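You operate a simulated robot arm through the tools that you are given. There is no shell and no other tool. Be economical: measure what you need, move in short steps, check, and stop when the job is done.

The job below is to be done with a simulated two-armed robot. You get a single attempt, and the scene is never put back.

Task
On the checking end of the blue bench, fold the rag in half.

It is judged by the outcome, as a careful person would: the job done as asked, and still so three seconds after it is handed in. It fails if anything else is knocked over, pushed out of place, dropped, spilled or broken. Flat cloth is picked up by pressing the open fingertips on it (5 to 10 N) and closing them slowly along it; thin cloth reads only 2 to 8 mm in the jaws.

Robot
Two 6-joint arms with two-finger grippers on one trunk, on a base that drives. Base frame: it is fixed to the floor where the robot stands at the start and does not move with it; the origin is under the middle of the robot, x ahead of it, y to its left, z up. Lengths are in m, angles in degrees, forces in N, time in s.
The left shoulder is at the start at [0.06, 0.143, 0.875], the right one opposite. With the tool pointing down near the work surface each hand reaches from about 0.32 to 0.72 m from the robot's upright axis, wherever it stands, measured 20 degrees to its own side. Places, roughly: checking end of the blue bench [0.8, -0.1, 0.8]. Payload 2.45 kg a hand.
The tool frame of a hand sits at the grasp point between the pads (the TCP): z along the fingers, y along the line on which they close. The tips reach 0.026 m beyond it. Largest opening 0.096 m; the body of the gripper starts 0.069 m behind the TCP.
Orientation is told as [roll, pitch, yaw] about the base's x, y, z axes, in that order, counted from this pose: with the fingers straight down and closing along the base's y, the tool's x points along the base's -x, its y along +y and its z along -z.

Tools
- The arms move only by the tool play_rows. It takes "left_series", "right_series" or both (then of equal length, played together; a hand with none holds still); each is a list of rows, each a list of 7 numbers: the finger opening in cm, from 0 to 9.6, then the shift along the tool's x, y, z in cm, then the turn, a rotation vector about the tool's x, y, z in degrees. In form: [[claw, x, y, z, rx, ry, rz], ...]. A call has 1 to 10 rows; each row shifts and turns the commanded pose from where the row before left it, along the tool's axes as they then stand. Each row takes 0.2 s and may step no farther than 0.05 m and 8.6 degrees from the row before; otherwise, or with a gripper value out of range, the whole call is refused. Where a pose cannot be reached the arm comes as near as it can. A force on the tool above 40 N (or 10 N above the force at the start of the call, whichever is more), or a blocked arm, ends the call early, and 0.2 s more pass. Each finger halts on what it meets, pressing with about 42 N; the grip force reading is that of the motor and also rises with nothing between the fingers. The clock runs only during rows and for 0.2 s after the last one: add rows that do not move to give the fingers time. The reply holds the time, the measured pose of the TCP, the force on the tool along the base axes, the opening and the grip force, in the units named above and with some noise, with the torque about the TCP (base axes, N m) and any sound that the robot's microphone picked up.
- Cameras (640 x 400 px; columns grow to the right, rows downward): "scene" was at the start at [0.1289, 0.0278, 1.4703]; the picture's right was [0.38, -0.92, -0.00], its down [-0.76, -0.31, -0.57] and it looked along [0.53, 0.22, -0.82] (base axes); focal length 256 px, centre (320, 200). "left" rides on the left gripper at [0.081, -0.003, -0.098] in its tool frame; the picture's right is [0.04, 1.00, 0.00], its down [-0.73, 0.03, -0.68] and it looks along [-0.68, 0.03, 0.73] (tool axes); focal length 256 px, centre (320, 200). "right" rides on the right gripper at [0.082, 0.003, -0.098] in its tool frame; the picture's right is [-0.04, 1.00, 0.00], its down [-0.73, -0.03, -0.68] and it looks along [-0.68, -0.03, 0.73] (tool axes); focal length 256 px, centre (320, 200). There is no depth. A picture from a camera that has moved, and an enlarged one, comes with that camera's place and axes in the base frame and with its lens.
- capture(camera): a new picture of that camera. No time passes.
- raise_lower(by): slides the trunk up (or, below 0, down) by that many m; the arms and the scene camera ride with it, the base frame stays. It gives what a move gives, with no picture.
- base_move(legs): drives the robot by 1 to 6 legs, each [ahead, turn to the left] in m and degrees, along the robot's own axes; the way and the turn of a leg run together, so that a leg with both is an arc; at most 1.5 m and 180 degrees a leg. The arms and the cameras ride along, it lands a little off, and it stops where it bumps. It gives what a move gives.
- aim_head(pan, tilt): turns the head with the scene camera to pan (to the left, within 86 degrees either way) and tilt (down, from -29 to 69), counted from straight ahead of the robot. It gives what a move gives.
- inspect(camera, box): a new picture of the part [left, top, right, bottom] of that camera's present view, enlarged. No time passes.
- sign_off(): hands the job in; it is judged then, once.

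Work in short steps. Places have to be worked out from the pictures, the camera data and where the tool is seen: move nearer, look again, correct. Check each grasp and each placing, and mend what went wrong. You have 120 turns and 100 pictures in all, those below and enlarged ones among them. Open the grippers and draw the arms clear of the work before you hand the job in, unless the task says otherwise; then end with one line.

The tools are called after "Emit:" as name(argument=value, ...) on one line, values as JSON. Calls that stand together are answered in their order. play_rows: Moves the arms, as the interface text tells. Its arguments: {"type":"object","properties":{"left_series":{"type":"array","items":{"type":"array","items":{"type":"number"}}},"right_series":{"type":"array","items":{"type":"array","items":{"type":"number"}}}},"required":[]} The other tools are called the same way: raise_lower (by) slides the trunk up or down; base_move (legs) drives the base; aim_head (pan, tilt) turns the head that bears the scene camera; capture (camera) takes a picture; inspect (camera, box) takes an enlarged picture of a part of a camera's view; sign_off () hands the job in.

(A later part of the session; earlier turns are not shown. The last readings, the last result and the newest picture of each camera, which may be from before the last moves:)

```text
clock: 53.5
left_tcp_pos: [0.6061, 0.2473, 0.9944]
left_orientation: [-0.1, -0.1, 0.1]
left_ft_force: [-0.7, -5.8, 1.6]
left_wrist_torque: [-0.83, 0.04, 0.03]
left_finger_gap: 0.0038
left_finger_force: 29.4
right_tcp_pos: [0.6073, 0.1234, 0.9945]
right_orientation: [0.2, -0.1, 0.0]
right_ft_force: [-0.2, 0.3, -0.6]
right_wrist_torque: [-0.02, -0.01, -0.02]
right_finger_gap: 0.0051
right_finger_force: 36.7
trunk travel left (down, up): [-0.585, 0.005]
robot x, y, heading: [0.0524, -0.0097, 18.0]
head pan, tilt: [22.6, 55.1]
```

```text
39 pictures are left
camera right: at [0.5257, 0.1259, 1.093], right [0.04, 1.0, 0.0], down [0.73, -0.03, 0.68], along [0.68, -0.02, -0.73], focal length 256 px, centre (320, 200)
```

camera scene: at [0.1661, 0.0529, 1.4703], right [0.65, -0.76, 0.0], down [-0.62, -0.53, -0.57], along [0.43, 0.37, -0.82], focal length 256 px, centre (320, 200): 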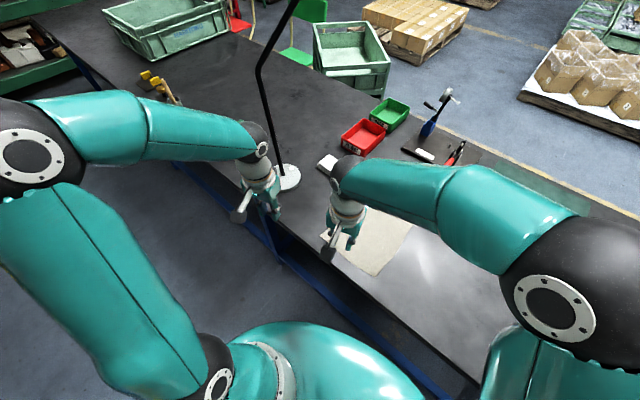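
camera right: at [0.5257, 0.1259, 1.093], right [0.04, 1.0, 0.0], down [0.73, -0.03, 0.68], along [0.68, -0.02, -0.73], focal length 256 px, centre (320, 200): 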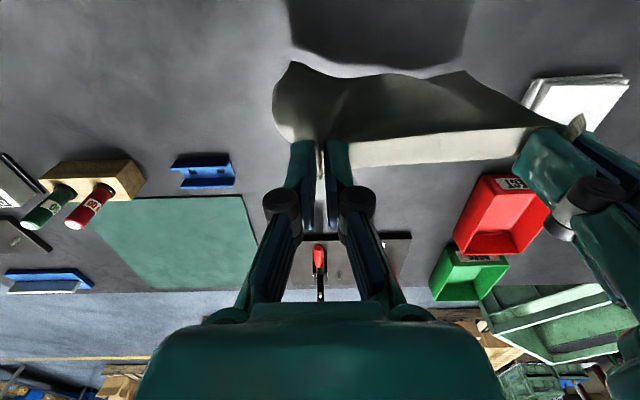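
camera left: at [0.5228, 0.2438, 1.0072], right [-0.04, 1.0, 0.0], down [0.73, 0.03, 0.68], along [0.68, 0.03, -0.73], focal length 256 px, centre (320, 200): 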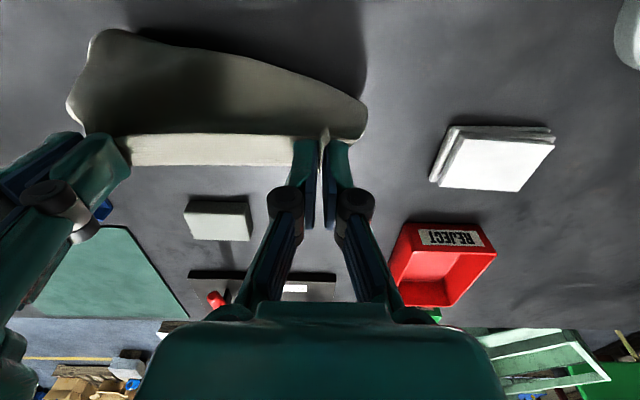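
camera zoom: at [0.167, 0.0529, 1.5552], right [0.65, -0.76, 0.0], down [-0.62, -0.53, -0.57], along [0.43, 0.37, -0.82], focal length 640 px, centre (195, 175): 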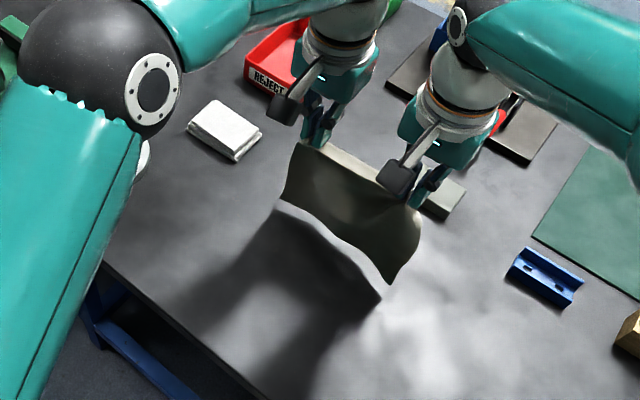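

The rag hangs free, but the left wrist reads −5.8 N and −0.83 N·m, as if something touches the gripper body. I take a full scene view (and the left one).

Emit:
capture(camera="scene")

Emit:
capture(camera="left")

```text
38 pictures are left
camera scene: at [0.167, 0.0529, 1.5552], right [0.65, -0.76, 0.0], down [-0.62, -0.53, -0.57], along [0.43, 0.37, -0.82], focal length 256 px, centre (320, 200)
```

scene: 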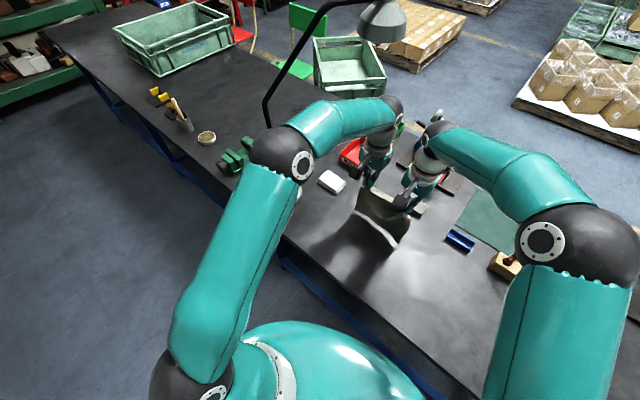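

```text
37 pictures are left
camera left: at [0.5229, 0.2441, 1.092], right [-0.04, 1.0, 0.0], down [0.73, 0.03, 0.68], along [0.68, 0.03, -0.73], focal length 256 px, centre (320, 200)
```

left: 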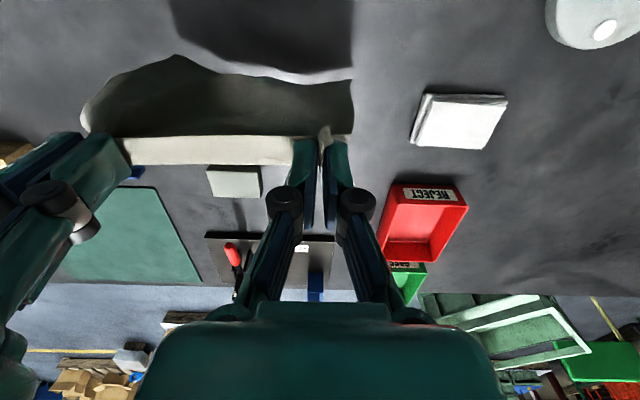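

The lamp head is well above the wrist; nothing seems to touch. I wait briefly and ease the left hand inward a few mm to see whether that load goes away.

Emit:
play_rows(left_series=[[0, 0, -0.2, 0, 0, 0, 0], [0, 0, -0.2, 0, 0, 0, 0], [0, 0, 0, 0, 0, 0, 0], [0, 0, 0, 0, 0, 0, 0]])

```text
clock: 54.5
left_tcp_pos: [0.6044, 0.2419, 0.9946]
left_orientation: [-0.2, -0.2, 0.0]
left_ft_force: [0.2, -0.5, -1.1]
left_wrist_torque: [-0.01, -0.04, -0.01]
left_finger_gap: 0.001
left_finger_force: 29.9
right_tcp_pos: [0.6073, 0.1223, 0.9952]
right_orientation: [0.3, -0.2, 0.0]
right_ft_force: [-0.1, 1.1, -0.7]
right_wrist_torque: [0.01, 0.01, 0.0]
right_finger_gap: 0.0051
right_finger_force: 34.9
trunk travel left (down, up): [-0.585, 0.005]
robot x, y, heading: [0.0542, -0.0139, 17.8]
head pan, tilt: [22.6, 55.1]
```

Load gone; both grips are fine and the rag's lower edge is about at bench level near x≈0.61. Now lay the lower half by moving back and down.

Emit:
play_rows(left_series=[[0, 1.0, 0, 0.8, 0, 0, 0], [0, 1.5, 0, 1.0, 0, 0, 0], [0, 1, 0, 1, 0, 0, 0], [0, 1, 0, 1, 0, 0, 0], [0, 1, 0, 1, 0, 0, 0], [0, 1, 0, 1, 0, 0, 0], [0, 0, 0, 0, 0, 0, 0]], right_series=[[0, 1.0, 0, 0.8, 0, 0, 0], [0, 1.5, 0, 1.0, 0, 0, 0], [0, 1, 0, 1, 0, 0, 0], [0, 1, 0, 1, 0, 0, 0], [0, 1, 0, 1, 0, 0, 0], [0, 1, 0, 1, 0, 0, 0], [0, 0, 0, 0, 0, 0, 0]])

Emit:
inspect(camera="scene", box=[260, 130, 480, 290])

Emit:
capture(camera="left")

```text
clock: 56.1
left_tcp_pos: [0.5398, 0.2433, 0.9375]
left_orientation: [-0.1, -0.1, 0.1]
left_ft_force: [0.5, -1.1, 1.3]
left_wrist_torque: [-0.03, 0.0, 0.02]
left_finger_gap: 0.0016
left_finger_force: 33.6
right_tcp_pos: [0.5428, 0.1237, 0.9375]
right_orientation: [0.2, -0.2, 0.0]
right_ft_force: [0.1, 2.5, 0.6]
right_wrist_torque: [0.1, 0.02, 0.02]
right_finger_gap: 0.0026
right_finger_force: 28.9
trunk travel left (down, up): [-0.585, 0.005]
robot x, y, heading: [0.0574, -0.0132, 18.3]
head pan, tilt: [22.6, 55.1]
```

```text
2.50 times, centred on (370, 210) of scene
camera zoom: at [0.1668, 0.053, 1.5552], right [0.65, -0.76, 0.0], down [-0.62, -0.53, -0.57], along [0.43, 0.37, -0.82], focal length 640 px, centre (195, 175)
```

zoom: 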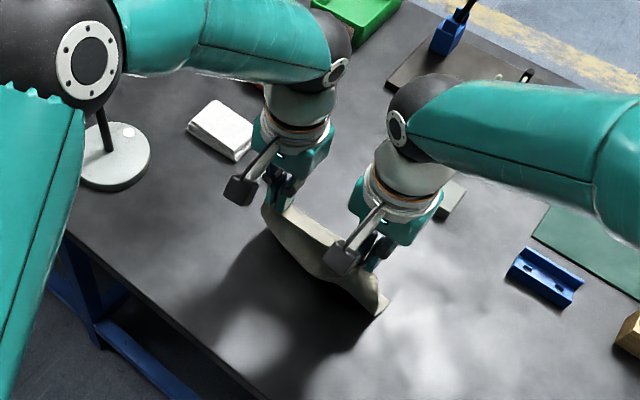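

```text
35 pictures are left
camera left: at [0.4583, 0.2405, 1.0341], right [-0.04, 1.0, 0.0], down [0.73, 0.03, 0.68], along [0.68, 0.03, -0.73], focal length 256 px, centre (320, 200)
```

left: 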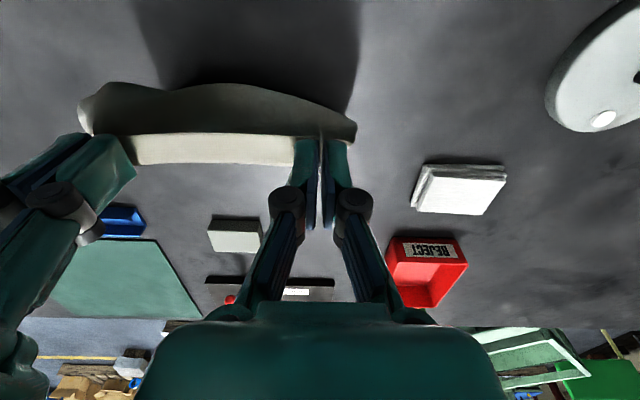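

I doubt whether one or both layers are held: nothing seems laid on the bench yet. Zooming in to see how the rag hangs.

Emit:
inspect(camera="scene", box=[340, 190, 410, 245])

Emit:
inspect(camera="left", box=[70, 60, 380, 220])

```text
7.27 times, centred on (375, 218) of scene
camera zoom: at [0.1668, 0.053, 1.5552], right [0.65, -0.76, 0.0], down [-0.62, -0.53, -0.57], along [0.43, 0.37, -0.82], focal length 1861 px, centre (-80, 73)
```

zoom: 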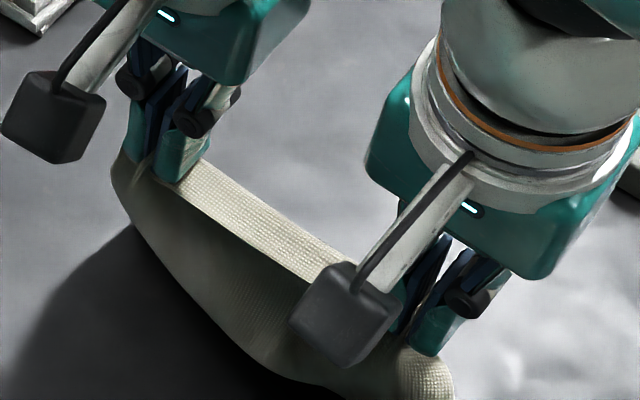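

```text
2.06 times, centred on (225, 140) of left
camera zoom: at [0.4583, 0.2405, 1.0341], right [-0.04, 1.0, 0.0], down [0.73, 0.03, 0.68], along [0.68, 0.03, -0.73], focal length 528 px, centre (516, 324)
```

zoom: 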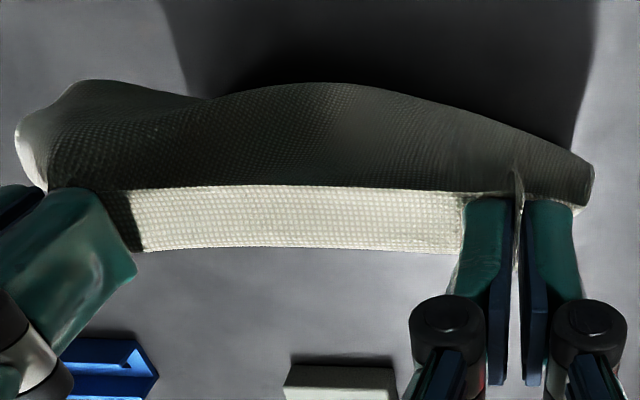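

Confirmed: a single layer is held with the edge pointing outward, and the lower part lies hidden beyond. I continue back and down 4 cm more.

Emit:
play_rows(left_series=[[0, 1, 0, 1, 0, 0, 0], [0, 1, 0, 1, 0, 0, 0], [0, 1, 0, 1, 0, 0, 0], [0, 1, 0, 1, 0, 0, 0], [0, 0, 0, 0, 0, 0, 0]], right_series=[[0, 1, 0, 1, 0, 0, 0], [0, 1, 0, 1, 0, 0, 0], [0, 1, 0, 1, 0, 0, 0], [0, 1, 0, 1, 0, 0, 0], [0, 0, 0, 0, 0, 0, 0]])

Emit:
inspect(camera="scene", box=[280, 150, 440, 270])

Emit:
capture(camera="right")

```text
clock: 57.3
left_tcp_pos: [0.5015, 0.2428, 0.8972]
left_orientation: [-0.1, -0.1, 0.1]
left_ft_force: [0.6, -5.6, 1.4]
left_wrist_torque: [-0.21, -0.06, 0.03]
left_finger_gap: 0.0006
left_finger_force: 28.9
right_tcp_pos: [0.5017, 0.1232, 0.8972]
right_orientation: [0.3, -0.2, -0.1]
right_ft_force: [-0.1, 3.4, 1.8]
right_wrist_torque: [0.03, -0.03, 0.05]
right_finger_gap: 0.0012
right_finger_force: 29.7
trunk travel left (down, up): [-0.585, 0.005]
robot x, y, heading: [0.051, -0.014, 17.9]
head pan, tilt: [22.6, 55.1]
```

```text
3.33 times, centred on (360, 210) of scene
camera zoom: at [0.1667, 0.0526, 1.5552], right [0.65, -0.76, 0.0], down [-0.62, -0.53, -0.57], along [0.43, 0.37, -0.82], focal length 853 px, centre (187, 167)
```

zoom: 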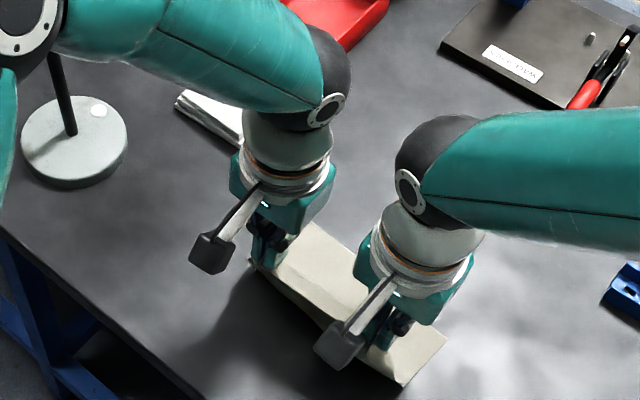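

```text
31 pictures are left
camera right: at [0.4208, 0.126, 0.9954], right [0.04, 1.0, 0.01], down [0.73, -0.03, 0.68], along [0.68, -0.02, -0.73], focal length 256 px, centre (320, 200)
```

right: 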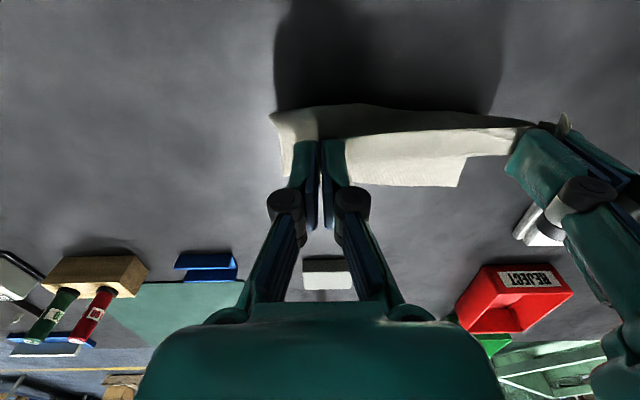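

The lower half is laid well: far edge from about (0.592, 0.081) to (0.616, 0.282). Now swing the upper half over in an arc, the left hand going a bit further to match the slant, stopping 5 mm above.

Emit:
play_rows(left_series=[[0, -1.75, -0.15, 0.5, 0, 0, 0], [0, -1.75, 0, 0.8, 0, 0, 0], [0, -1.75, 0, 1.0, 0, 0, 0], [0, -1.75, 0, 1.3, 0, 0, 0], [0, -1.4, 0, 1.6, 0, 0, 0], [0, -1.0, 0, 1.8, 0, 0, 0], [0, -0.7, 0, 1.5, 0, 0, 0], [0, -0.5, 0, 1.0, 0, 0, 0], [0, 0, 0, 0, 0, 0, 0]], right_series=[[0, -1.5, 0.15, 0.5, 0, 0, 0], [0, -1.5, 0, 0.8, 0, 0, 0], [0, -1.5, 0, 1.0, 0, 0, 0], [0, -1.5, 0, 1.3, 0, 0, 0], [0, -1.2, 0, 1.6, 0, 0, 0], [0, -0.9, 0, 1.8, 0, 0, 0], [0, -0.6, 0, 1.5, 0, 0, 0], [0, -0.4, 0, 1.0, 0, 0, 0], [0, 0, 0, 0, 0, 0, 0]])

Emit:
inspect(camera="left", box=[60, 0, 580, 320])

Emit:
inspect(camera="right", box=[60, 0, 580, 320])

Emit:
inspect(camera="scene", box=[280, 150, 440, 270])

```text
clock: 59.3
left_tcp_pos: [0.6063, 0.2399, 0.8028]
left_orientation: [-0.1, -0.1, 0.2]
left_ft_force: [-0.7, 1.1, 0.6]
left_wrist_torque: [0.0, -0.01, -0.01]
left_finger_gap: 0.0037
left_finger_force: 29.7
right_tcp_pos: [0.5933, 0.1264, 0.8023]
right_orientation: [0.3, -0.2, 0.0]
right_ft_force: [-0.3, 0.5, 1.4]
right_wrist_torque: [0.05, 0.01, 0.0]
right_finger_gap: 0.0014
right_finger_force: 28.4
trunk travel left (down, up): [-0.585, 0.005]
robot x, y, heading: [0.054, -0.0117, 18.2]
head pan, tilt: [22.6, 55.1]
```

```text
1.23 times, centred on (320, 160) of left
camera zoom: at [0.5232, 0.2369, 0.8993], right [-0.04, 1.0, 0.0], down [0.73, 0.03, 0.68], along [0.68, 0.03, -0.73], focal length 315 px, centre (320, 249)
```

zoom: 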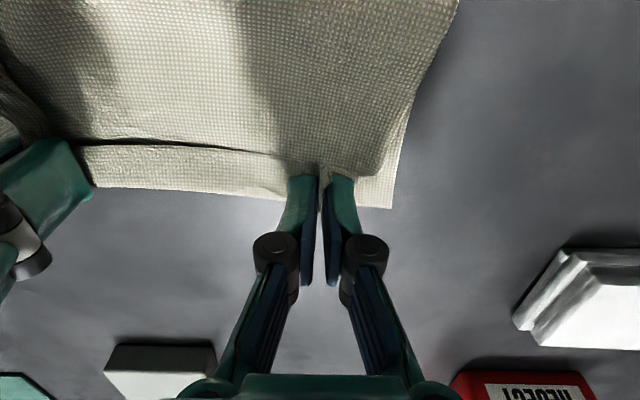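

```text
1.23 times, centred on (320, 160) of right
camera zoom: at [0.5126, 0.1287, 0.9005], right [0.04, 1.0, 0.0], down [0.73, -0.03, 0.68], along [0.68, -0.02, -0.73], focal length 315 px, centre (320, 249)
```

zoom: 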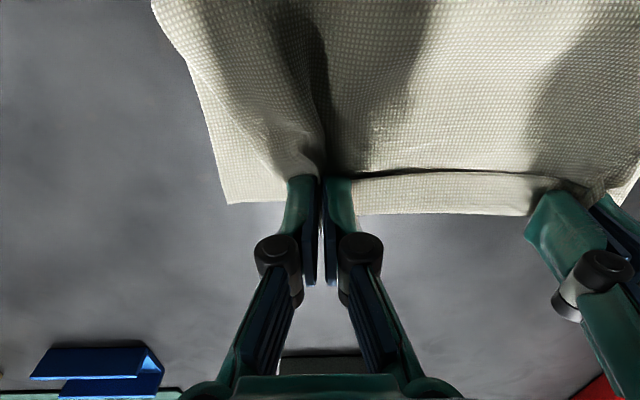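

```text
3.33 times, centred on (360, 210) of scene
camera zoom: at [0.1663, 0.0529, 1.5553], right [0.65, -0.76, 0.0], down [-0.62, -0.53, -0.57], along [0.43, 0.37, -0.82], focal length 853 px, centre (187, 167)
```

zoom: 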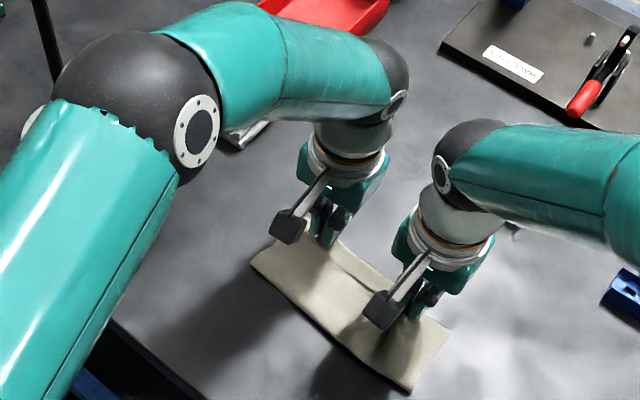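

Looks nearly there. I zoom on the far strip to see how the layers meet.

Emit:
inspect(camera="left", box=[120, 100, 390, 180])

Emit:
inspect(camera="right", box=[220, 110, 520, 190])

```text
2.37 times, centred on (255, 140) of left
camera zoom: at [0.5232, 0.2369, 0.8993], right [-0.04, 1.0, 0.0], down [0.73, 0.03, 0.68], along [0.68, 0.03, -0.73], focal length 607 px, centre (474, 342)
```

zoom: 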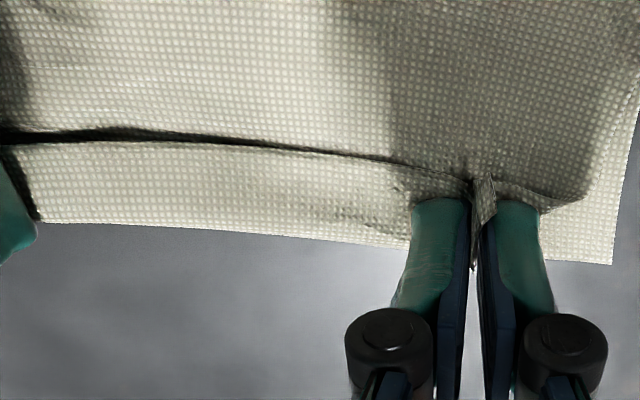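

```text
2.13 times, centred on (370, 150) of right
camera zoom: at [0.5126, 0.1287, 0.9005], right [0.04, 1.0, 0.0], down [0.73, -0.03, 0.68], along [0.68, -0.02, -0.73], focal length 546 px, centre (213, 307)
```

zoom: 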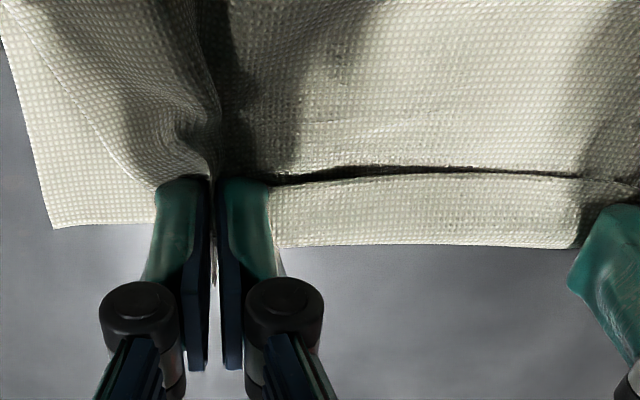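

It's ambiguous whether that strip is the lower layer or part of the held edge. Raising both hands 2.5 cm will show whether the strip stays down.

Emit:
play_rows(left_series=[[0, 0, 0, -1.2, 0, 0, 0], [0, 0, 0, -1.3, 0, 0, 0], [0, 0, 0, 0, 0, 0, 0]], right_series=[[0, 0, 0, -1.2, 0, 0, 0], [0, 0, 0, -1.3, 0, 0, 0], [0, 0, 0, 0, 0, 0, 0]])

Emit:
inspect(camera="right", box=[220, 100, 520, 190])

```text
clock: 60.1
left_tcp_pos: [0.6056, 0.241, 0.8271]
left_orientation: [-0.1, -0.1, 0.1]
left_ft_force: [0.2, -0.2, 0.5]
left_wrist_torque: [-0.02, -0.01, 0.02]
left_finger_gap: 0.0038
left_finger_force: 30.0
right_tcp_pos: [0.5951, 0.1252, 0.8267]
right_orientation: [0.2, -0.1, 0.0]
right_ft_force: [-0.8, 2.6, -0.1]
right_wrist_torque: [0.22, -0.04, -0.03]
right_finger_gap: 0.0025
right_finger_force: 28.4
trunk travel left (down, up): [-0.585, 0.005]
robot x, y, heading: [0.0503, -0.017, 18.2]
head pan, tilt: [22.6, 55.1]
```

```text
2.13 times, centred on (370, 145) of right
camera zoom: at [0.5128, 0.1288, 0.9249], right [0.04, 1.0, 0.0], down [0.73, -0.03, 0.68], along [0.68, -0.02, -0.73], focal length 546 px, centre (213, 317)
```

zoom: 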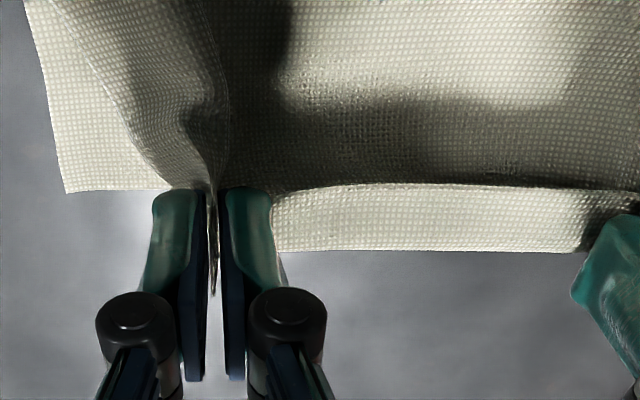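

The strip rides with the hands, so it is the held edge. At the right grip the ridge runs continuously into the fingers (edge outward). I check the left grip the same way.

Emit:
inspect(camera="left", box=[240, 100, 380, 190])

Emit:
inspect(camera="right", box=[330, 110, 430, 170])

```text
4.44 times, centred on (310, 145) of left
camera zoom: at [0.5231, 0.2377, 0.9241], right [-0.04, 1.0, 0.0], down [0.73, 0.03, 0.68], along [0.68, 0.03, -0.73], focal length 1138 px, centre (364, 444)
```

zoom: 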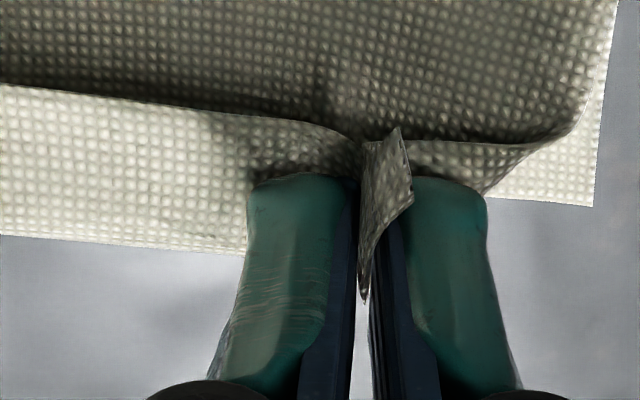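

```text
6.40 times, centred on (380, 140) of right
camera zoom: at [0.5128, 0.1288, 0.9249], right [0.04, 1.0, 0.0], down [0.73, -0.03, 0.68], along [0.68, -0.02, -0.73], focal length 1638 px, centre (-64, 584)
```

zoom: 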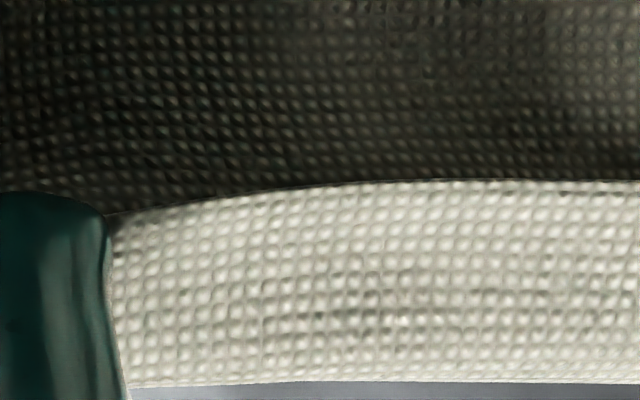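

At the left grip the free edge clearly still points back, so the lip remains. Proper fix: hang the rag again a few cm further out, lay it completely flat, and refold gripping only the outermost edge. Lifting now to full hang at x≈0.64.

Emit:
play_rows(left_series=[[0, 0, 0, -1.7, 0, 0, 0], [0, 0, 0, -1.8, 0, 0, 0], [0, -0.3, 0, -1.8, 0, 0, 0], [0, -0.5, 0, -1.8, 0, 0, 0], [0, -0.5, 0, -1.8, 0, 0, 0], [0, -0.6, 0, -1.8, 0, 0, 0], [0, -0.6, 0, -1.8, 0, 0, 0], [0, -0.6, 0, -1.8, 0, 0, 0], [0, -0.6, 0, -1.8, 0, 0, 0], [0, 0, 0, -1.5, 0, 0, 0]], right_series=[[0, 0, 0, -1.7, 0, 0, 0], [0, -0.3, 0, -1.8, 0, 0, 0], [0, -0.5, 0, -1.8, 0, 0, 0], [0, -0.6, 0, -1.8, 0, 0, 0], [0, -0.6, 0, -1.8, 0, 0, 0], [0, -0.7, 0, -1.8, 0, 0, 0], [0, -0.7, 0, -1.8, 0, 0, 0], [0, -0.7, 0, -1.8, 0, 0, 0], [0, -0.7, 0, -1.8, 0, 0, 0], [0, 0, 0, -1.5, 0, 0, 0]])

Emit:
play_rows(left_series=[[0, 0, 0, 0, 0, 0, 0], [0, 0, 0, 0, 0, 0, 0], [0, 0, 0, 0, 0, 0, 0]])

Emit:
inspect(camera="scene", box=[260, 110, 480, 270])

```text
clock: 62.3
left_tcp_pos: [0.6437, 0.2419, 1.0041]
left_orientation: [-0.1, -0.2, 0.0]
left_ft_force: [0.1, -2.1, 3.2]
left_wrist_torque: [0.01, -0.08, 0.03]
left_finger_gap: 0.0035
left_finger_force: 31.4
right_tcp_pos: [0.6419, 0.1234, 1.0041]
right_orientation: [0.3, -0.2, 0.0]
right_ft_force: [-0.6, 2.1, 0.1]
right_wrist_torque: [0.12, -0.01, 0.03]
right_finger_gap: 0.0037
right_finger_force: 30.8
trunk travel left (down, up): [-0.585, 0.005]
robot x, y, heading: [0.053, -0.0149, 18.0]
head pan, tilt: [22.6, 55.1]
```

```text
clock: 63.1
left_tcp_pos: [0.6446, 0.2419, 1.0032]
left_orientation: [-0.2, -0.2, 0.0]
left_ft_force: [1.0, -1.1, 0.0]
left_wrist_torque: [-0.05, 0.0, 0.02]
left_finger_gap: 0.0044
left_finger_force: 31.7
right_tcp_pos: [0.6417, 0.1243, 1.0035]
right_orientation: [0.2, -0.1, 0.0]
right_ft_force: [0.3, 0.0, -1.4]
right_wrist_torque: [-0.61, -0.02, 0.01]
right_finger_gap: 0.0015
right_finger_force: 28.8
trunk travel left (down, up): [-0.585, 0.005]
robot x, y, heading: [0.0545, -0.0127, 18.1]
head pan, tilt: [22.6, 55.1]
```

```text
2.50 times, centred on (370, 190) of scene
camera zoom: at [0.1667, 0.0529, 1.5552], right [0.65, -0.76, 0.0], down [-0.62, -0.53, -0.57], along [0.43, 0.37, -0.82], focal length 640 px, centre (195, 225)
```

zoom: 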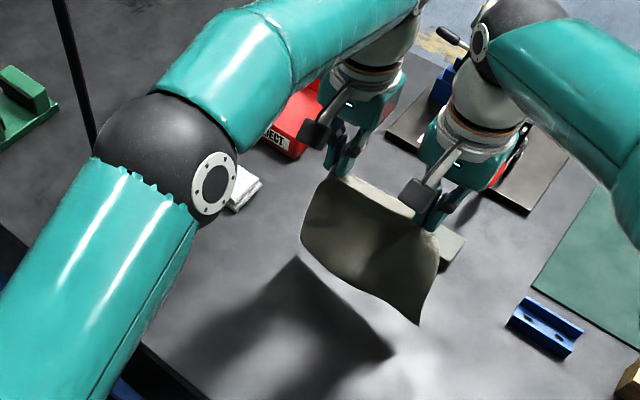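

Rag hangs freely at x≈0.64. Now lay it flat: back and down, 10 cm first.

Emit:
play_rows(left_series=[[0, 0.8, 0, 1, 0, 0, 0], [0, 1.2, 0, 1, 0, 0, 0], [0, 1.2, 0, 1, 0, 0, 0], [0, 1.1, 0, 1, 0, 0, 0], [0, 1, 0, 1, 0, 0, 0], [0, 1, 0, 1, 0, 0, 0], [0, 1, 0, 1, 0, 0, 0], [0, 1, 0, 1, 0, 0, 0], [0, 1, 0, 1, 0, 0, 0], [0, 1, 0, 1, 0, 0, 0]], right_series=[[0, 0.8, 0, 1, 0, 0, 0], [0, 1.2, 0, 1, 0, 0, 0], [0, 1.2, 0, 1, 0, 0, 0], [0, 1.1, 0, 1, 0, 0, 0], [0, 1, 0, 1, 0, 0, 0], [0, 1, 0, 1, 0, 0, 0], [0, 1, 0, 1, 0, 0, 0], [0, 1, 0, 1, 0, 0, 0], [0, 1, 0, 1, 0, 0, 0], [0, 1, 0, 1, 0, 0, 0]])

Emit:
capture(camera="right")

```text
clock: 65.3
left_tcp_pos: [0.5395, 0.2406, 0.9028]
left_orientation: [0.0, -0.2, 0.1]
left_ft_force: [-0.4, -0.9, 4.7]
left_wrist_torque: [0.03, -0.04, 0.0]
left_finger_gap: 0.0007
left_finger_force: 28.3
right_tcp_pos: [0.5387, 0.1228, 0.9036]
right_orientation: [0.1, -0.2, 0.1]
right_ft_force: [-1.7, 0.7, 3.1]
right_wrist_torque: [0.02, -0.05, 0.0]
right_finger_gap: 0.0037
right_finger_force: 31.9
trunk travel left (down, up): [-0.585, 0.005]
robot x, y, heading: [0.0519, -0.013, 17.9]
head pan, tilt: [22.6, 55.1]
```

```text
21 pictures are left
camera right: at [0.4576, 0.1269, 1.0009], right [0.04, 1.0, 0.0], down [0.73, -0.03, 0.68], along [0.68, -0.02, -0.73], focal length 256 px, centre (320, 200)
```

right: 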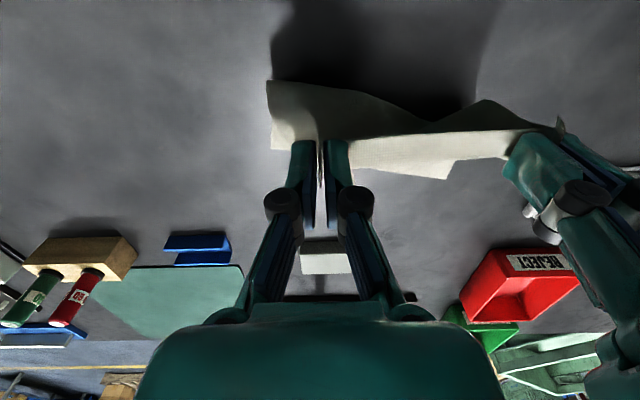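

The far edge comes down slanted and the rag would end too near the bench edge. I lift back to hanging and drive the base 4.5 cm ahead so that the whole rag fits further in.

Emit:
play_rows(left_series=[[0, -1, 0, -1.2, 0, 0, 0], [0, -1, 0, -1.2, 0, 0, 0], [0, -1, 0, -1.2, 0, 0, 0], [0, -1, 0, -1.2, 0, 0, 0], [0, -1, 0, -1.2, 0, 0, 0], [0, -1, 0, -1.2, 0, 0, 0], [0, -1, 0, -1.2, 0, 0, 0], [0, -1, 0, -1.2, 0, 0, 0], [0, -1, 0, -1.2, 0, 0, 0], [0, 0, 0, 0, 0, 0, 0]], right_series=[[0, -1.1, 0, -1.2, 0, 0, 0], [0, -1.1, 0, -1.2, 0, 0, 0], [0, -1.1, 0, -1.2, 0, 0, 0], [0, -1.1, 0, -1.2, 0, 0, 0], [0, -1.1, 0, -1.2, 0, 0, 0], [0, -1.1, 0, -1.2, 0, 0, 0], [0, -1.1, 0, -1.2, 0, 0, 0], [0, -1.1, 0, -1.2, 0, 0, 0], [0, -1.1, 0, -1.2, 0, 0, 0], [0, -0.5, 0, 0, 0, 0, 0]])

Emit:
base_move(legs=[[0.045, 0]])

Emit:
capture(camera="scene")

```text
clock: 67.5
left_tcp_pos: [0.6302, 0.2397, 1.0124]
left_orientation: [-0.1, -0.2, 0.0]
left_ft_force: [-0.3, -0.3, -0.8]
left_wrist_torque: [0.18, -0.05, 0.03]
left_finger_gap: 0.0001
left_finger_force: 28.4
right_tcp_pos: [0.6423, 0.1248, 1.0104]
right_orientation: [0.3, -0.2, -0.1]
right_ft_force: [-0.1, 1.3, 0.0]
right_wrist_torque: [0.03, 0.06, 0.03]
right_finger_gap: 0.0045
right_finger_force: 31.8
trunk travel left (down, up): [-0.585, 0.005]
robot x, y, heading: [0.0526, -0.0125, 18.1]
head pan, tilt: [22.6, 55.1]
```

```text
clock: 68.6
left_tcp_pos: [0.6629, 0.2467, 1.0119]
left_orientation: [0.0, -0.2, -0.4]
left_ft_force: [0.4, 0.1, -2.5]
left_wrist_torque: [0.03, 0.0, 0.02]
left_finger_gap: 0.004
left_finger_force: 28.3
right_tcp_pos: [0.6743, 0.132, 1.0139]
right_orientation: [0.1, -0.2, -0.4]
right_ft_force: [-0.6, 0.0, 0.7]
right_wrist_torque: [-0.01, -0.02, -0.02]
right_finger_gap: 0.0028
right_finger_force: 34.7
trunk travel left (down, up): [-0.585, 0.005]
robot x, y, heading: [0.0859, -0.0027, 17.5]
head pan, tilt: [22.6, 55.1]
stopped in leg 1: the robot was blocked; the commanded pose is now the measured one
```

```text
20 pictures are left
camera scene: at [0.1974, 0.0633, 1.5556], right [0.64, -0.76, 0.0], down [-0.63, -0.53, -0.57], along [0.44, 0.37, -0.82], focal length 256 px, centre (320, 200)
```

scene: 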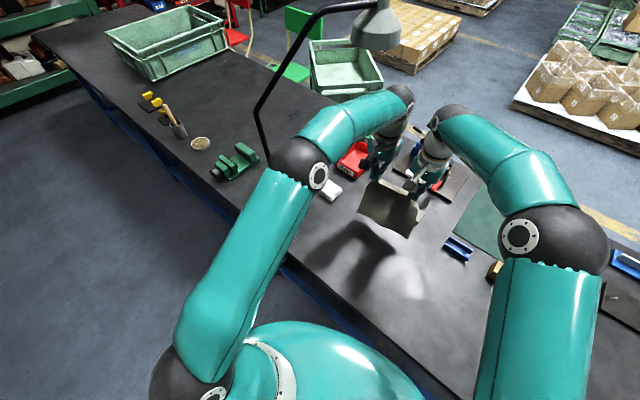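

The base was blocked after 3.5 cm (bench frame, probably); nothing looks disturbed. I back off 6 mm and lay the rag down from here.

Emit:
base_move(legs=[[-0.006, 0]])

Emit:
play_rows(left_series=[[0, 0, 0, 1, 0, 0, 0], [0, 1, 0, 1.1, 0, 0, 0], [0, 1.2, 0, 1.1, 0, 0, 0], [0, 1.2, 0, 1.1, 0, 0, 0], [0, 1.1, 0, 1.1, 0, 0, 0], [0, 1, 0, 1, 0, 0, 0], [0, 1, 0, 1, 0, 0, 0], [0, 1, 0, 1, 0, 0, 0], [0, 1, 0, 1, 0, 0, 0], [0, 1, 0, 1, 0, 0, 0]], right_series=[[0, 0, 0, 1, 0, 0, 0], [0, 1, 0, 1.1, 0, 0, 0], [0, 1.2, 0, 1.1, 0, 0, 0], [0, 1.2, 0, 1.1, 0, 0, 0], [0, 1.1, 0, 1.1, 0, 0, 0], [0, 1, 0, 1, 0, 0, 0], [0, 1, 0, 1, 0, 0, 0], [0, 1, 0, 1, 0, 0, 0], [0, 1, 0, 1, 0, 0, 0], [0, 1, 0, 1, 0, 0, 0]])

Emit:
capture(camera="right")

```text
clock: 69.3
left_tcp_pos: [0.6578, 0.2465, 1.0097]
left_orientation: [-0.1, 0.0, -0.3]
left_ft_force: [0.7, -0.8, 1.4]
left_wrist_torque: [-0.18, 0.0, -0.01]
left_finger_gap: 0.0046
left_finger_force: 39.5
right_tcp_pos: [0.6705, 0.1306, 1.011]
right_orientation: [0.2, 0.0, -0.3]
right_ft_force: [-0.8, 1.1, 1.7]
right_wrist_torque: [0.07, 0.02, 0.02]
right_finger_gap: 0.002
right_finger_force: 32.7
trunk travel left (down, up): [-0.585, 0.005]
robot x, y, heading: [0.0755, -0.0014, 17.7]
head pan, tilt: [22.6, 55.1]
```

```text
clock: 71.5
left_tcp_pos: [0.5642, 0.2452, 0.9075]
left_orientation: [-0.1, -0.1, -0.3]
left_ft_force: [0.6, -0.7, -4.4]
left_wrist_torque: [-0.03, 0.06, -0.02]
left_finger_gap: 0.0036
left_finger_force: 28.5
right_tcp_pos: [0.5741, 0.1319, 0.9072]
right_orientation: [0.1, -0.2, -0.5]
right_ft_force: [0.6, 0.4, 0.9]
right_wrist_torque: [0.04, -0.01, 0.02]
right_finger_gap: 0.004
right_finger_force: 30.6
trunk travel left (down, up): [-0.585, 0.005]
robot x, y, heading: [0.0758, -0.0013, 17.6]
head pan, tilt: [22.6, 55.1]
```

```text
19 pictures are left
camera right: at [0.4934, 0.1351, 1.0061], right [0.05, 1.0, 0.0], down [0.73, -0.04, 0.68], along [0.68, -0.03, -0.73], focal length 256 px, centre (320, 200)
```

right: 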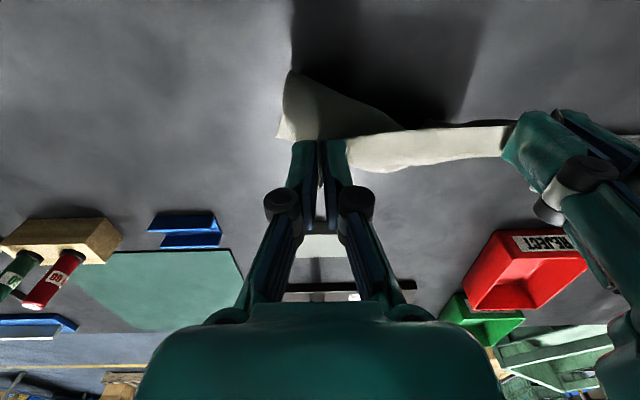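

Right far corner at about (0.623, 0.089). I lay the rest: 10 cm down, 13 cm back.

Emit:
play_rows(left_series=[[0, 1.5, 0, 1, 0, 0, 0], [0, 1.4, 0, 1, 0, 0, 0], [0, 1.3, 0, 1, 0, 0, 0], [0, 1.3, 0, 1, 0, 0, 0], [0, 1.3, 0, 1.1, 0, 0, 0], [0, 1.3, 0, 1.1, 0, 0, 0], [0, 1.3, 0, 1.1, 0, 0, 0], [0, 1.3, 0, 1.1, 0, 0, 0], [0, 1.3, 0, 1.1, 0, 0, 0], [0, 0.8, 0, 0.7, 0, 0, 0]], right_series=[[0, 1.5, 0, 1, 0, 0, 0], [0, 1.5, 0, 1, 0, 0, 0], [0, 1.5, 0, 1, 0, 0, 0], [0, 1.4, 0, 1, 0, 0, 0], [0, 1.4, 0, 1.1, 0, 0, 0], [0, 1.4, 0, 1.1, 0, 0, 0], [0, 1.3, 0, 1.1, 0, 0, 0], [0, 1.3, 0, 1.1, 0, 0, 0], [0, 1.3, 0, 1.1, 0, 0, 0], [0, 1.0, 0, 0.7, 0, 0, 0]])

Emit:
inspect(camera="scene", box=[220, 130, 460, 300])

```text
clock: 73.7
left_tcp_pos: [0.4348, 0.2465, 0.8045]
left_orientation: [-0.1, -0.1, -0.2]
left_ft_force: [0.2, 0.0, -1.4]
left_wrist_torque: [-0.02, 0.0, -0.01]
left_finger_gap: 0.0049
left_finger_force: 34.5
right_tcp_pos: [0.4385, 0.1306, 0.8044]
right_orientation: [0.1, -0.1, -0.4]
right_ft_force: [-0.2, 0.1, 0.3]
right_wrist_torque: [0.0, -0.02, 0.01]
right_finger_gap: 0.0043
right_finger_force: 31.7
trunk travel left (down, up): [-0.585, 0.005]
robot x, y, heading: [0.0779, 0.0002, 17.4]
head pan, tilt: [22.6, 55.1]
```

```text
2.35 times, centred on (340, 215) of scene
camera zoom: at [0.1941, 0.0624, 1.5553], right [0.64, -0.76, 0.0], down [-0.63, -0.53, -0.57], along [0.44, 0.37, -0.82], focal length 602 px, centre (273, 165)
```

zoom: 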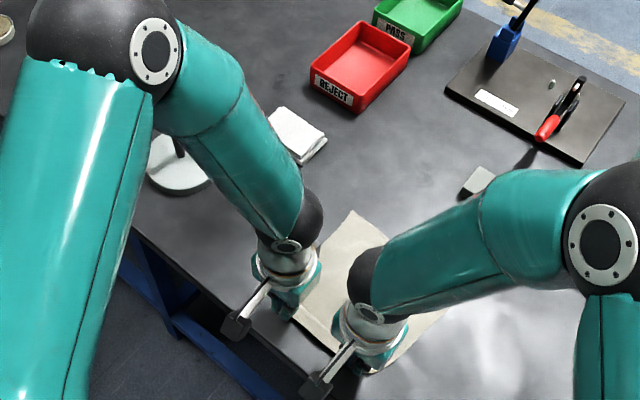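

The rag is laid out; hands at x≈0.437. I lower 5 mm, release, and lift clear to view it.

Emit:
play_rows(left_series=[[0, 0, 0, 0.4, 0, 0, 0], [1, 0, 0, 0, 0, 0, 0], [2, 0, 0, 0, 0, 0, 0], [2.5, 0, 0, -0.5, 0, 0, 0], [2.5, 0, 0, -2, 0, 0, 0], [2.5, 0, 0, -3, 0, 0, 0], [2.5, 0, 2, -3, 0, 0, 0], [2.5, 0, 3, -1, 0, 0, 0], [2.5, 0, 3, 0, 0, 0, 0], [2.5, 0, 0, 0, 0, 0, 0]], right_series=[[0, 0, 0, 0.4, 0, 0, 0], [1, 0, 0, 0, 0, 0, 0], [2, 0, 0, 0, 0, 0, 0], [2.5, 0, 0, -0.5, 0, 0, 0], [2.5, 0, 0, -2, 0, 0, 0], [2.5, 0, 0, -3, 0, 0, 0], [2.5, 0, -2, -3, 0, 0, 0], [2.5, 0, -3, -1, 0, 0, 0], [2.5, 0, -3, 0, 0, 0, 0], [2.5, 0, -2, 0, 0, 0, 0]])

Emit:
capture(camera="left")

Emit:
capture(camera="right")

```text
clock: 75.9
left_tcp_pos: [0.4353, 0.3264, 0.8983]
left_orientation: [0.0, -0.1, -0.3]
left_ft_force: [0.0, 1.0, 0.2]
left_wrist_torque: [0.04, -0.01, -0.01]
left_finger_gap: 0.0248
left_finger_force: 0.0
right_tcp_pos: [0.4377, 0.0312, 0.8946]
right_orientation: [0.3, -0.1, -0.5]
right_ft_force: [0.0, -0.5, -0.4]
right_wrist_torque: [0.0, -0.04, -0.03]
right_finger_gap: 0.0251
right_finger_force: 0.1
trunk travel left (down, up): [-0.585, 0.005]
robot x, y, heading: [0.0797, -0.0026, 17.2]
head pan, tilt: [22.6, 55.1]
```

```text
17 pictures are left
camera left: at [0.3527, 0.3246, 0.9955], right [-0.04, 1.0, 0.0], down [0.73, 0.03, 0.68], along [0.68, 0.02, -0.73], focal length 256 px, centre (320, 200)
```

left: 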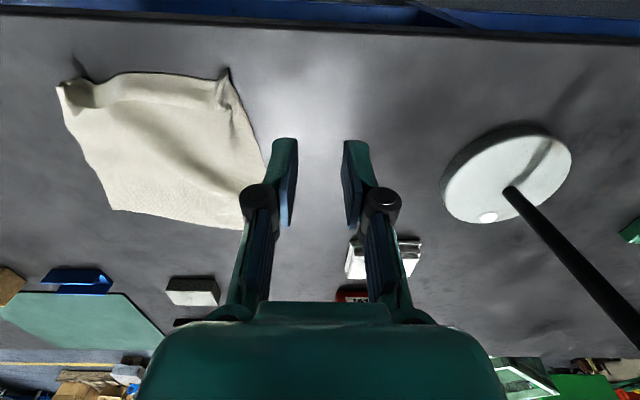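

```text
16 pictures are left
camera right: at [0.3568, 0.035, 0.9933], right [0.05, 1.0, 0.0], down [0.73, -0.04, 0.68], along [0.68, -0.03, -0.73], focal length 256 px, centre (320, 200)
```

right: 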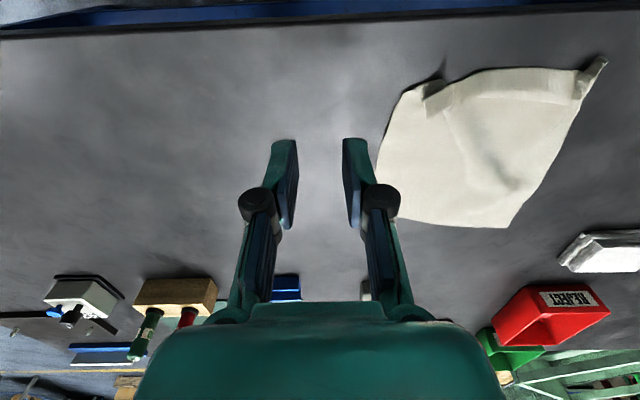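

The rag is nearly flat but the near edge is bunched and the right side looks short. A zoom on both views to see folds.

Emit:
inspect(camera="left", box=[30, 50, 290, 240])

Emit:
inspect(camera="right", box=[360, 40, 630, 240])

```text
2.11 times, centred on (160, 145) of left
camera zoom: at [0.3527, 0.3246, 0.9955], right [-0.04, 1.0, 0.0], down [0.73, 0.03, 0.68], along [0.68, 0.02, -0.73], focal length 539 px, centre (657, 316)
```

zoom: 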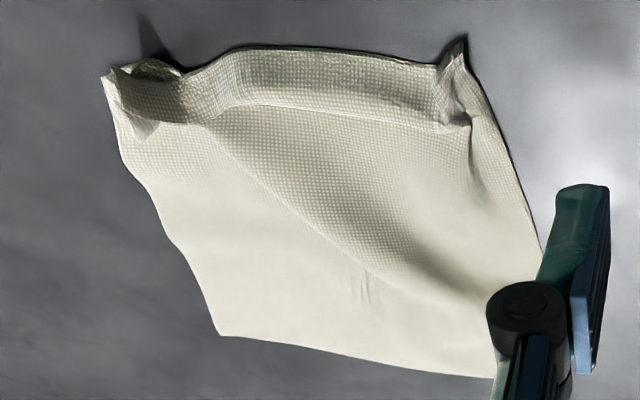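

```text
2.00 times, centred on (495, 140) of right
camera zoom: at [0.3568, 0.035, 0.9933], right [0.05, 1.0, 0.0], down [0.73, -0.04, 0.68], along [0.68, -0.03, -0.73], focal length 512 px, centre (-30, 320)
```

zoom: 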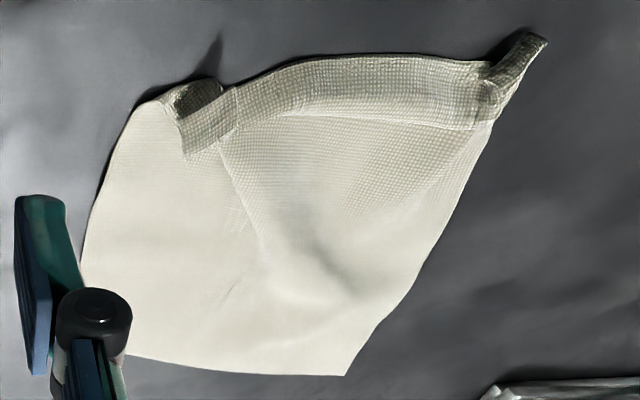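

Useful: the lip here lies with its free edge toward +x, so the last grip did have the edge pointing outward, and folding it over again puts it right. I regrip the same ridges exactly where I released them.

Emit:
play_rows(left_series=[[2.5, 0, -3, 0, 0, 0, 0], [2.5, 0, -3, 0, 0, 0, 0], [2.5, 0, -2, 1, 0, 0, 0], [2.5, 0, 0, 2, 0, 0, 0], [2.5, 0, 0, 2.5, 0, 0, 0], [2.5, 0, 0, 2.5, 0, 0, 0], [2.5, 0, 0, 1.3, 0, 0, 0], [2.5, 0, 0, 0.4, 0, 0, 0], [2.5, 0, 0, 0, 0, 0, 0]], right_series=[[2.5, 0, 3.3, 0, 0, 0, 0], [2.5, 0, 3.3, 0, 0, 0, 0], [2.5, 0, 3.3, 1, 0, 0, 0], [2.5, 0, 0, 2, 0, 0, 0], [2.5, 0, 0, 2.5, 0, 0, 0], [2.5, 0, 0, 2.5, 0, 0, 0], [2.5, 0, 0, 1.1, 0, 0, 0], [2.5, 0, 0, 0.3, 0, 0, 0], [2.5, 0, 0, 0, 0, 0, 0]])

Emit:
inspect(camera="right", box=[200, 60, 560, 240])

```text
clock: 77.9
left_tcp_pos: [0.4356, 0.2452, 0.7989]
left_orientation: [-0.1, 0.0, -0.2]
left_ft_force: [0.8, 0.3, -0.6]
left_wrist_torque: [0.02, -0.01, 0.02]
left_finger_gap: 0.025
left_finger_force: 0.0
right_tcp_pos: [0.4388, 0.1295, 0.8022]
right_orientation: [0.1, -0.1, -0.4]
right_ft_force: [0.3, 0.5, -0.1]
right_wrist_torque: [0.01, 0.01, -0.03]
right_finger_gap: 0.0251
right_finger_force: 0.0
trunk travel left (down, up): [-0.585, 0.005]
robot x, y, heading: [0.0833, -0.0039, 17.5]
head pan, tilt: [22.6, 55.1]
```

```text
1.78 times, centred on (380, 150) of right
camera zoom: at [0.3579, 0.1344, 0.901], right [0.05, 1.0, 0.0], down [0.73, -0.04, 0.68], along [0.68, -0.03, -0.73], focal length 455 px, centre (213, 289)
```

zoom: 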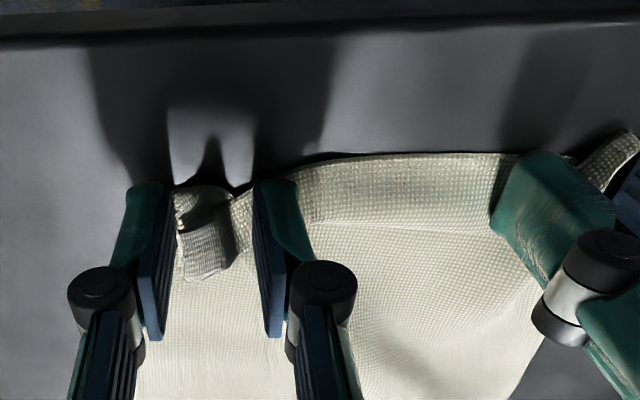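

The ridge stands between the right fingers. Close both slowly and lift 2.5 cm.

Emit:
play_rows(left_series=[[2.5, 0, 0, 0.05, 0, 0, 0], [2.0, 0, 0, 0, 0, 0, 0], [1.6, 0, 0, 0, 0, 0, 0], [1.2, 0, 0, 0, 0, 0, 0], [0.8, 0, 0, 0, 0, 0, 0], [0.5, 0, 0, 0, 0, 0, 0], [0.2, 0, 0, 0, 0, 0, 0], [0, 0, 0, 0, 0, 0, 0], [0, 0, 0, 0, 0, 0, 0]], right_series=[[2.5, 0, 0, 0.3, 0, 0, 0], [2.0, 0, 0, 0, 0, 0, 0], [1.6, 0, 0, 0, 0, 0, 0], [1.2, 0, 0, 0, 0, 0, 0], [0.8, 0, 0, 0, 0, 0, 0], [0.5, 0, 0, 0, 0, 0, 0], [0.2, 0, 0, 0, 0, 0, 0], [0, 0, 0, 0, 0, 0, 0], [0, 0, 0, 0, 0, 0, 0]])

Emit:
play_rows(left_series=[[0, 0, 0, -0.7, 0, 0, 0], [0, 0, 0, -0.8, 0, 0, 0], [0, 0, 0, -1, 0, 0, 0], [0, 0, 0, 0, 0, 0, 0]], right_series=[[0, 0, 0, -0.7, 0, 0, 0], [0, 0, 0, -0.8, 0, 0, 0], [0, 0, 0, -1, 0, 0, 0], [0, 0, 0, 0, 0, 0, 0]])

Emit:
inspect(camera="right", box=[200, 60, 560, 240])

```text
clock: 79.9
left_tcp_pos: [0.4356, 0.2466, 0.7987]
left_orientation: [0.0, 0.1, -0.3]
left_ft_force: [-1.1, -0.5, 4.2]
left_wrist_torque: [0.01, -0.03, 0.0]
left_finger_gap: 0.004
left_finger_force: 31.6
right_tcp_pos: [0.4394, 0.1304, 0.7996]
right_orientation: [0.3, -0.2, -0.4]
right_ft_force: [-0.2, 0.5, 2.1]
right_wrist_torque: [0.04, 0.02, 0.01]
right_finger_gap: 0.0038
right_finger_force: 30.4
trunk travel left (down, up): [-0.585, 0.005]
robot x, y, heading: [0.0775, -0.0022, 17.3]
head pan, tilt: [22.6, 55.1]
```

```text
clock: 80.9
left_tcp_pos: [0.4362, 0.2482, 0.8252]
left_orientation: [-0.1, 0.0, -0.2]
left_ft_force: [-0.3, -0.7, -0.7]
left_wrist_torque: [-0.03, 0.01, 0.0]
left_finger_gap: 0.0048
left_finger_force: 33.0
right_tcp_pos: [0.4394, 0.1291, 0.8246]
right_orientation: [0.3, 0.0, -0.2]
right_ft_force: [-0.5, 3.1, -0.9]
right_wrist_torque: [-0.03, 0.03, -0.01]
right_finger_gap: 0.0022
right_finger_force: 28.8
trunk travel left (down, up): [-0.585, 0.005]
robot x, y, heading: [0.0789, -0.0031, 17.7]
head pan, tilt: [22.6, 55.1]
```

```text
1.78 times, centred on (380, 150) of right
camera zoom: at [0.3587, 0.1341, 0.9221], right [0.05, 1.0, 0.0], down [0.73, -0.04, 0.68], along [0.68, -0.03, -0.73], focal length 455 px, centre (213, 289)
```

zoom: 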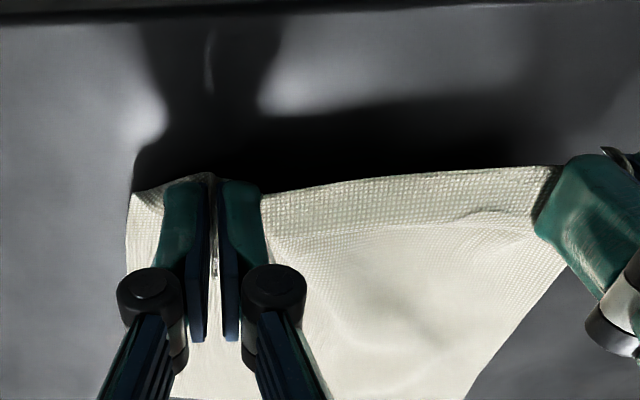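

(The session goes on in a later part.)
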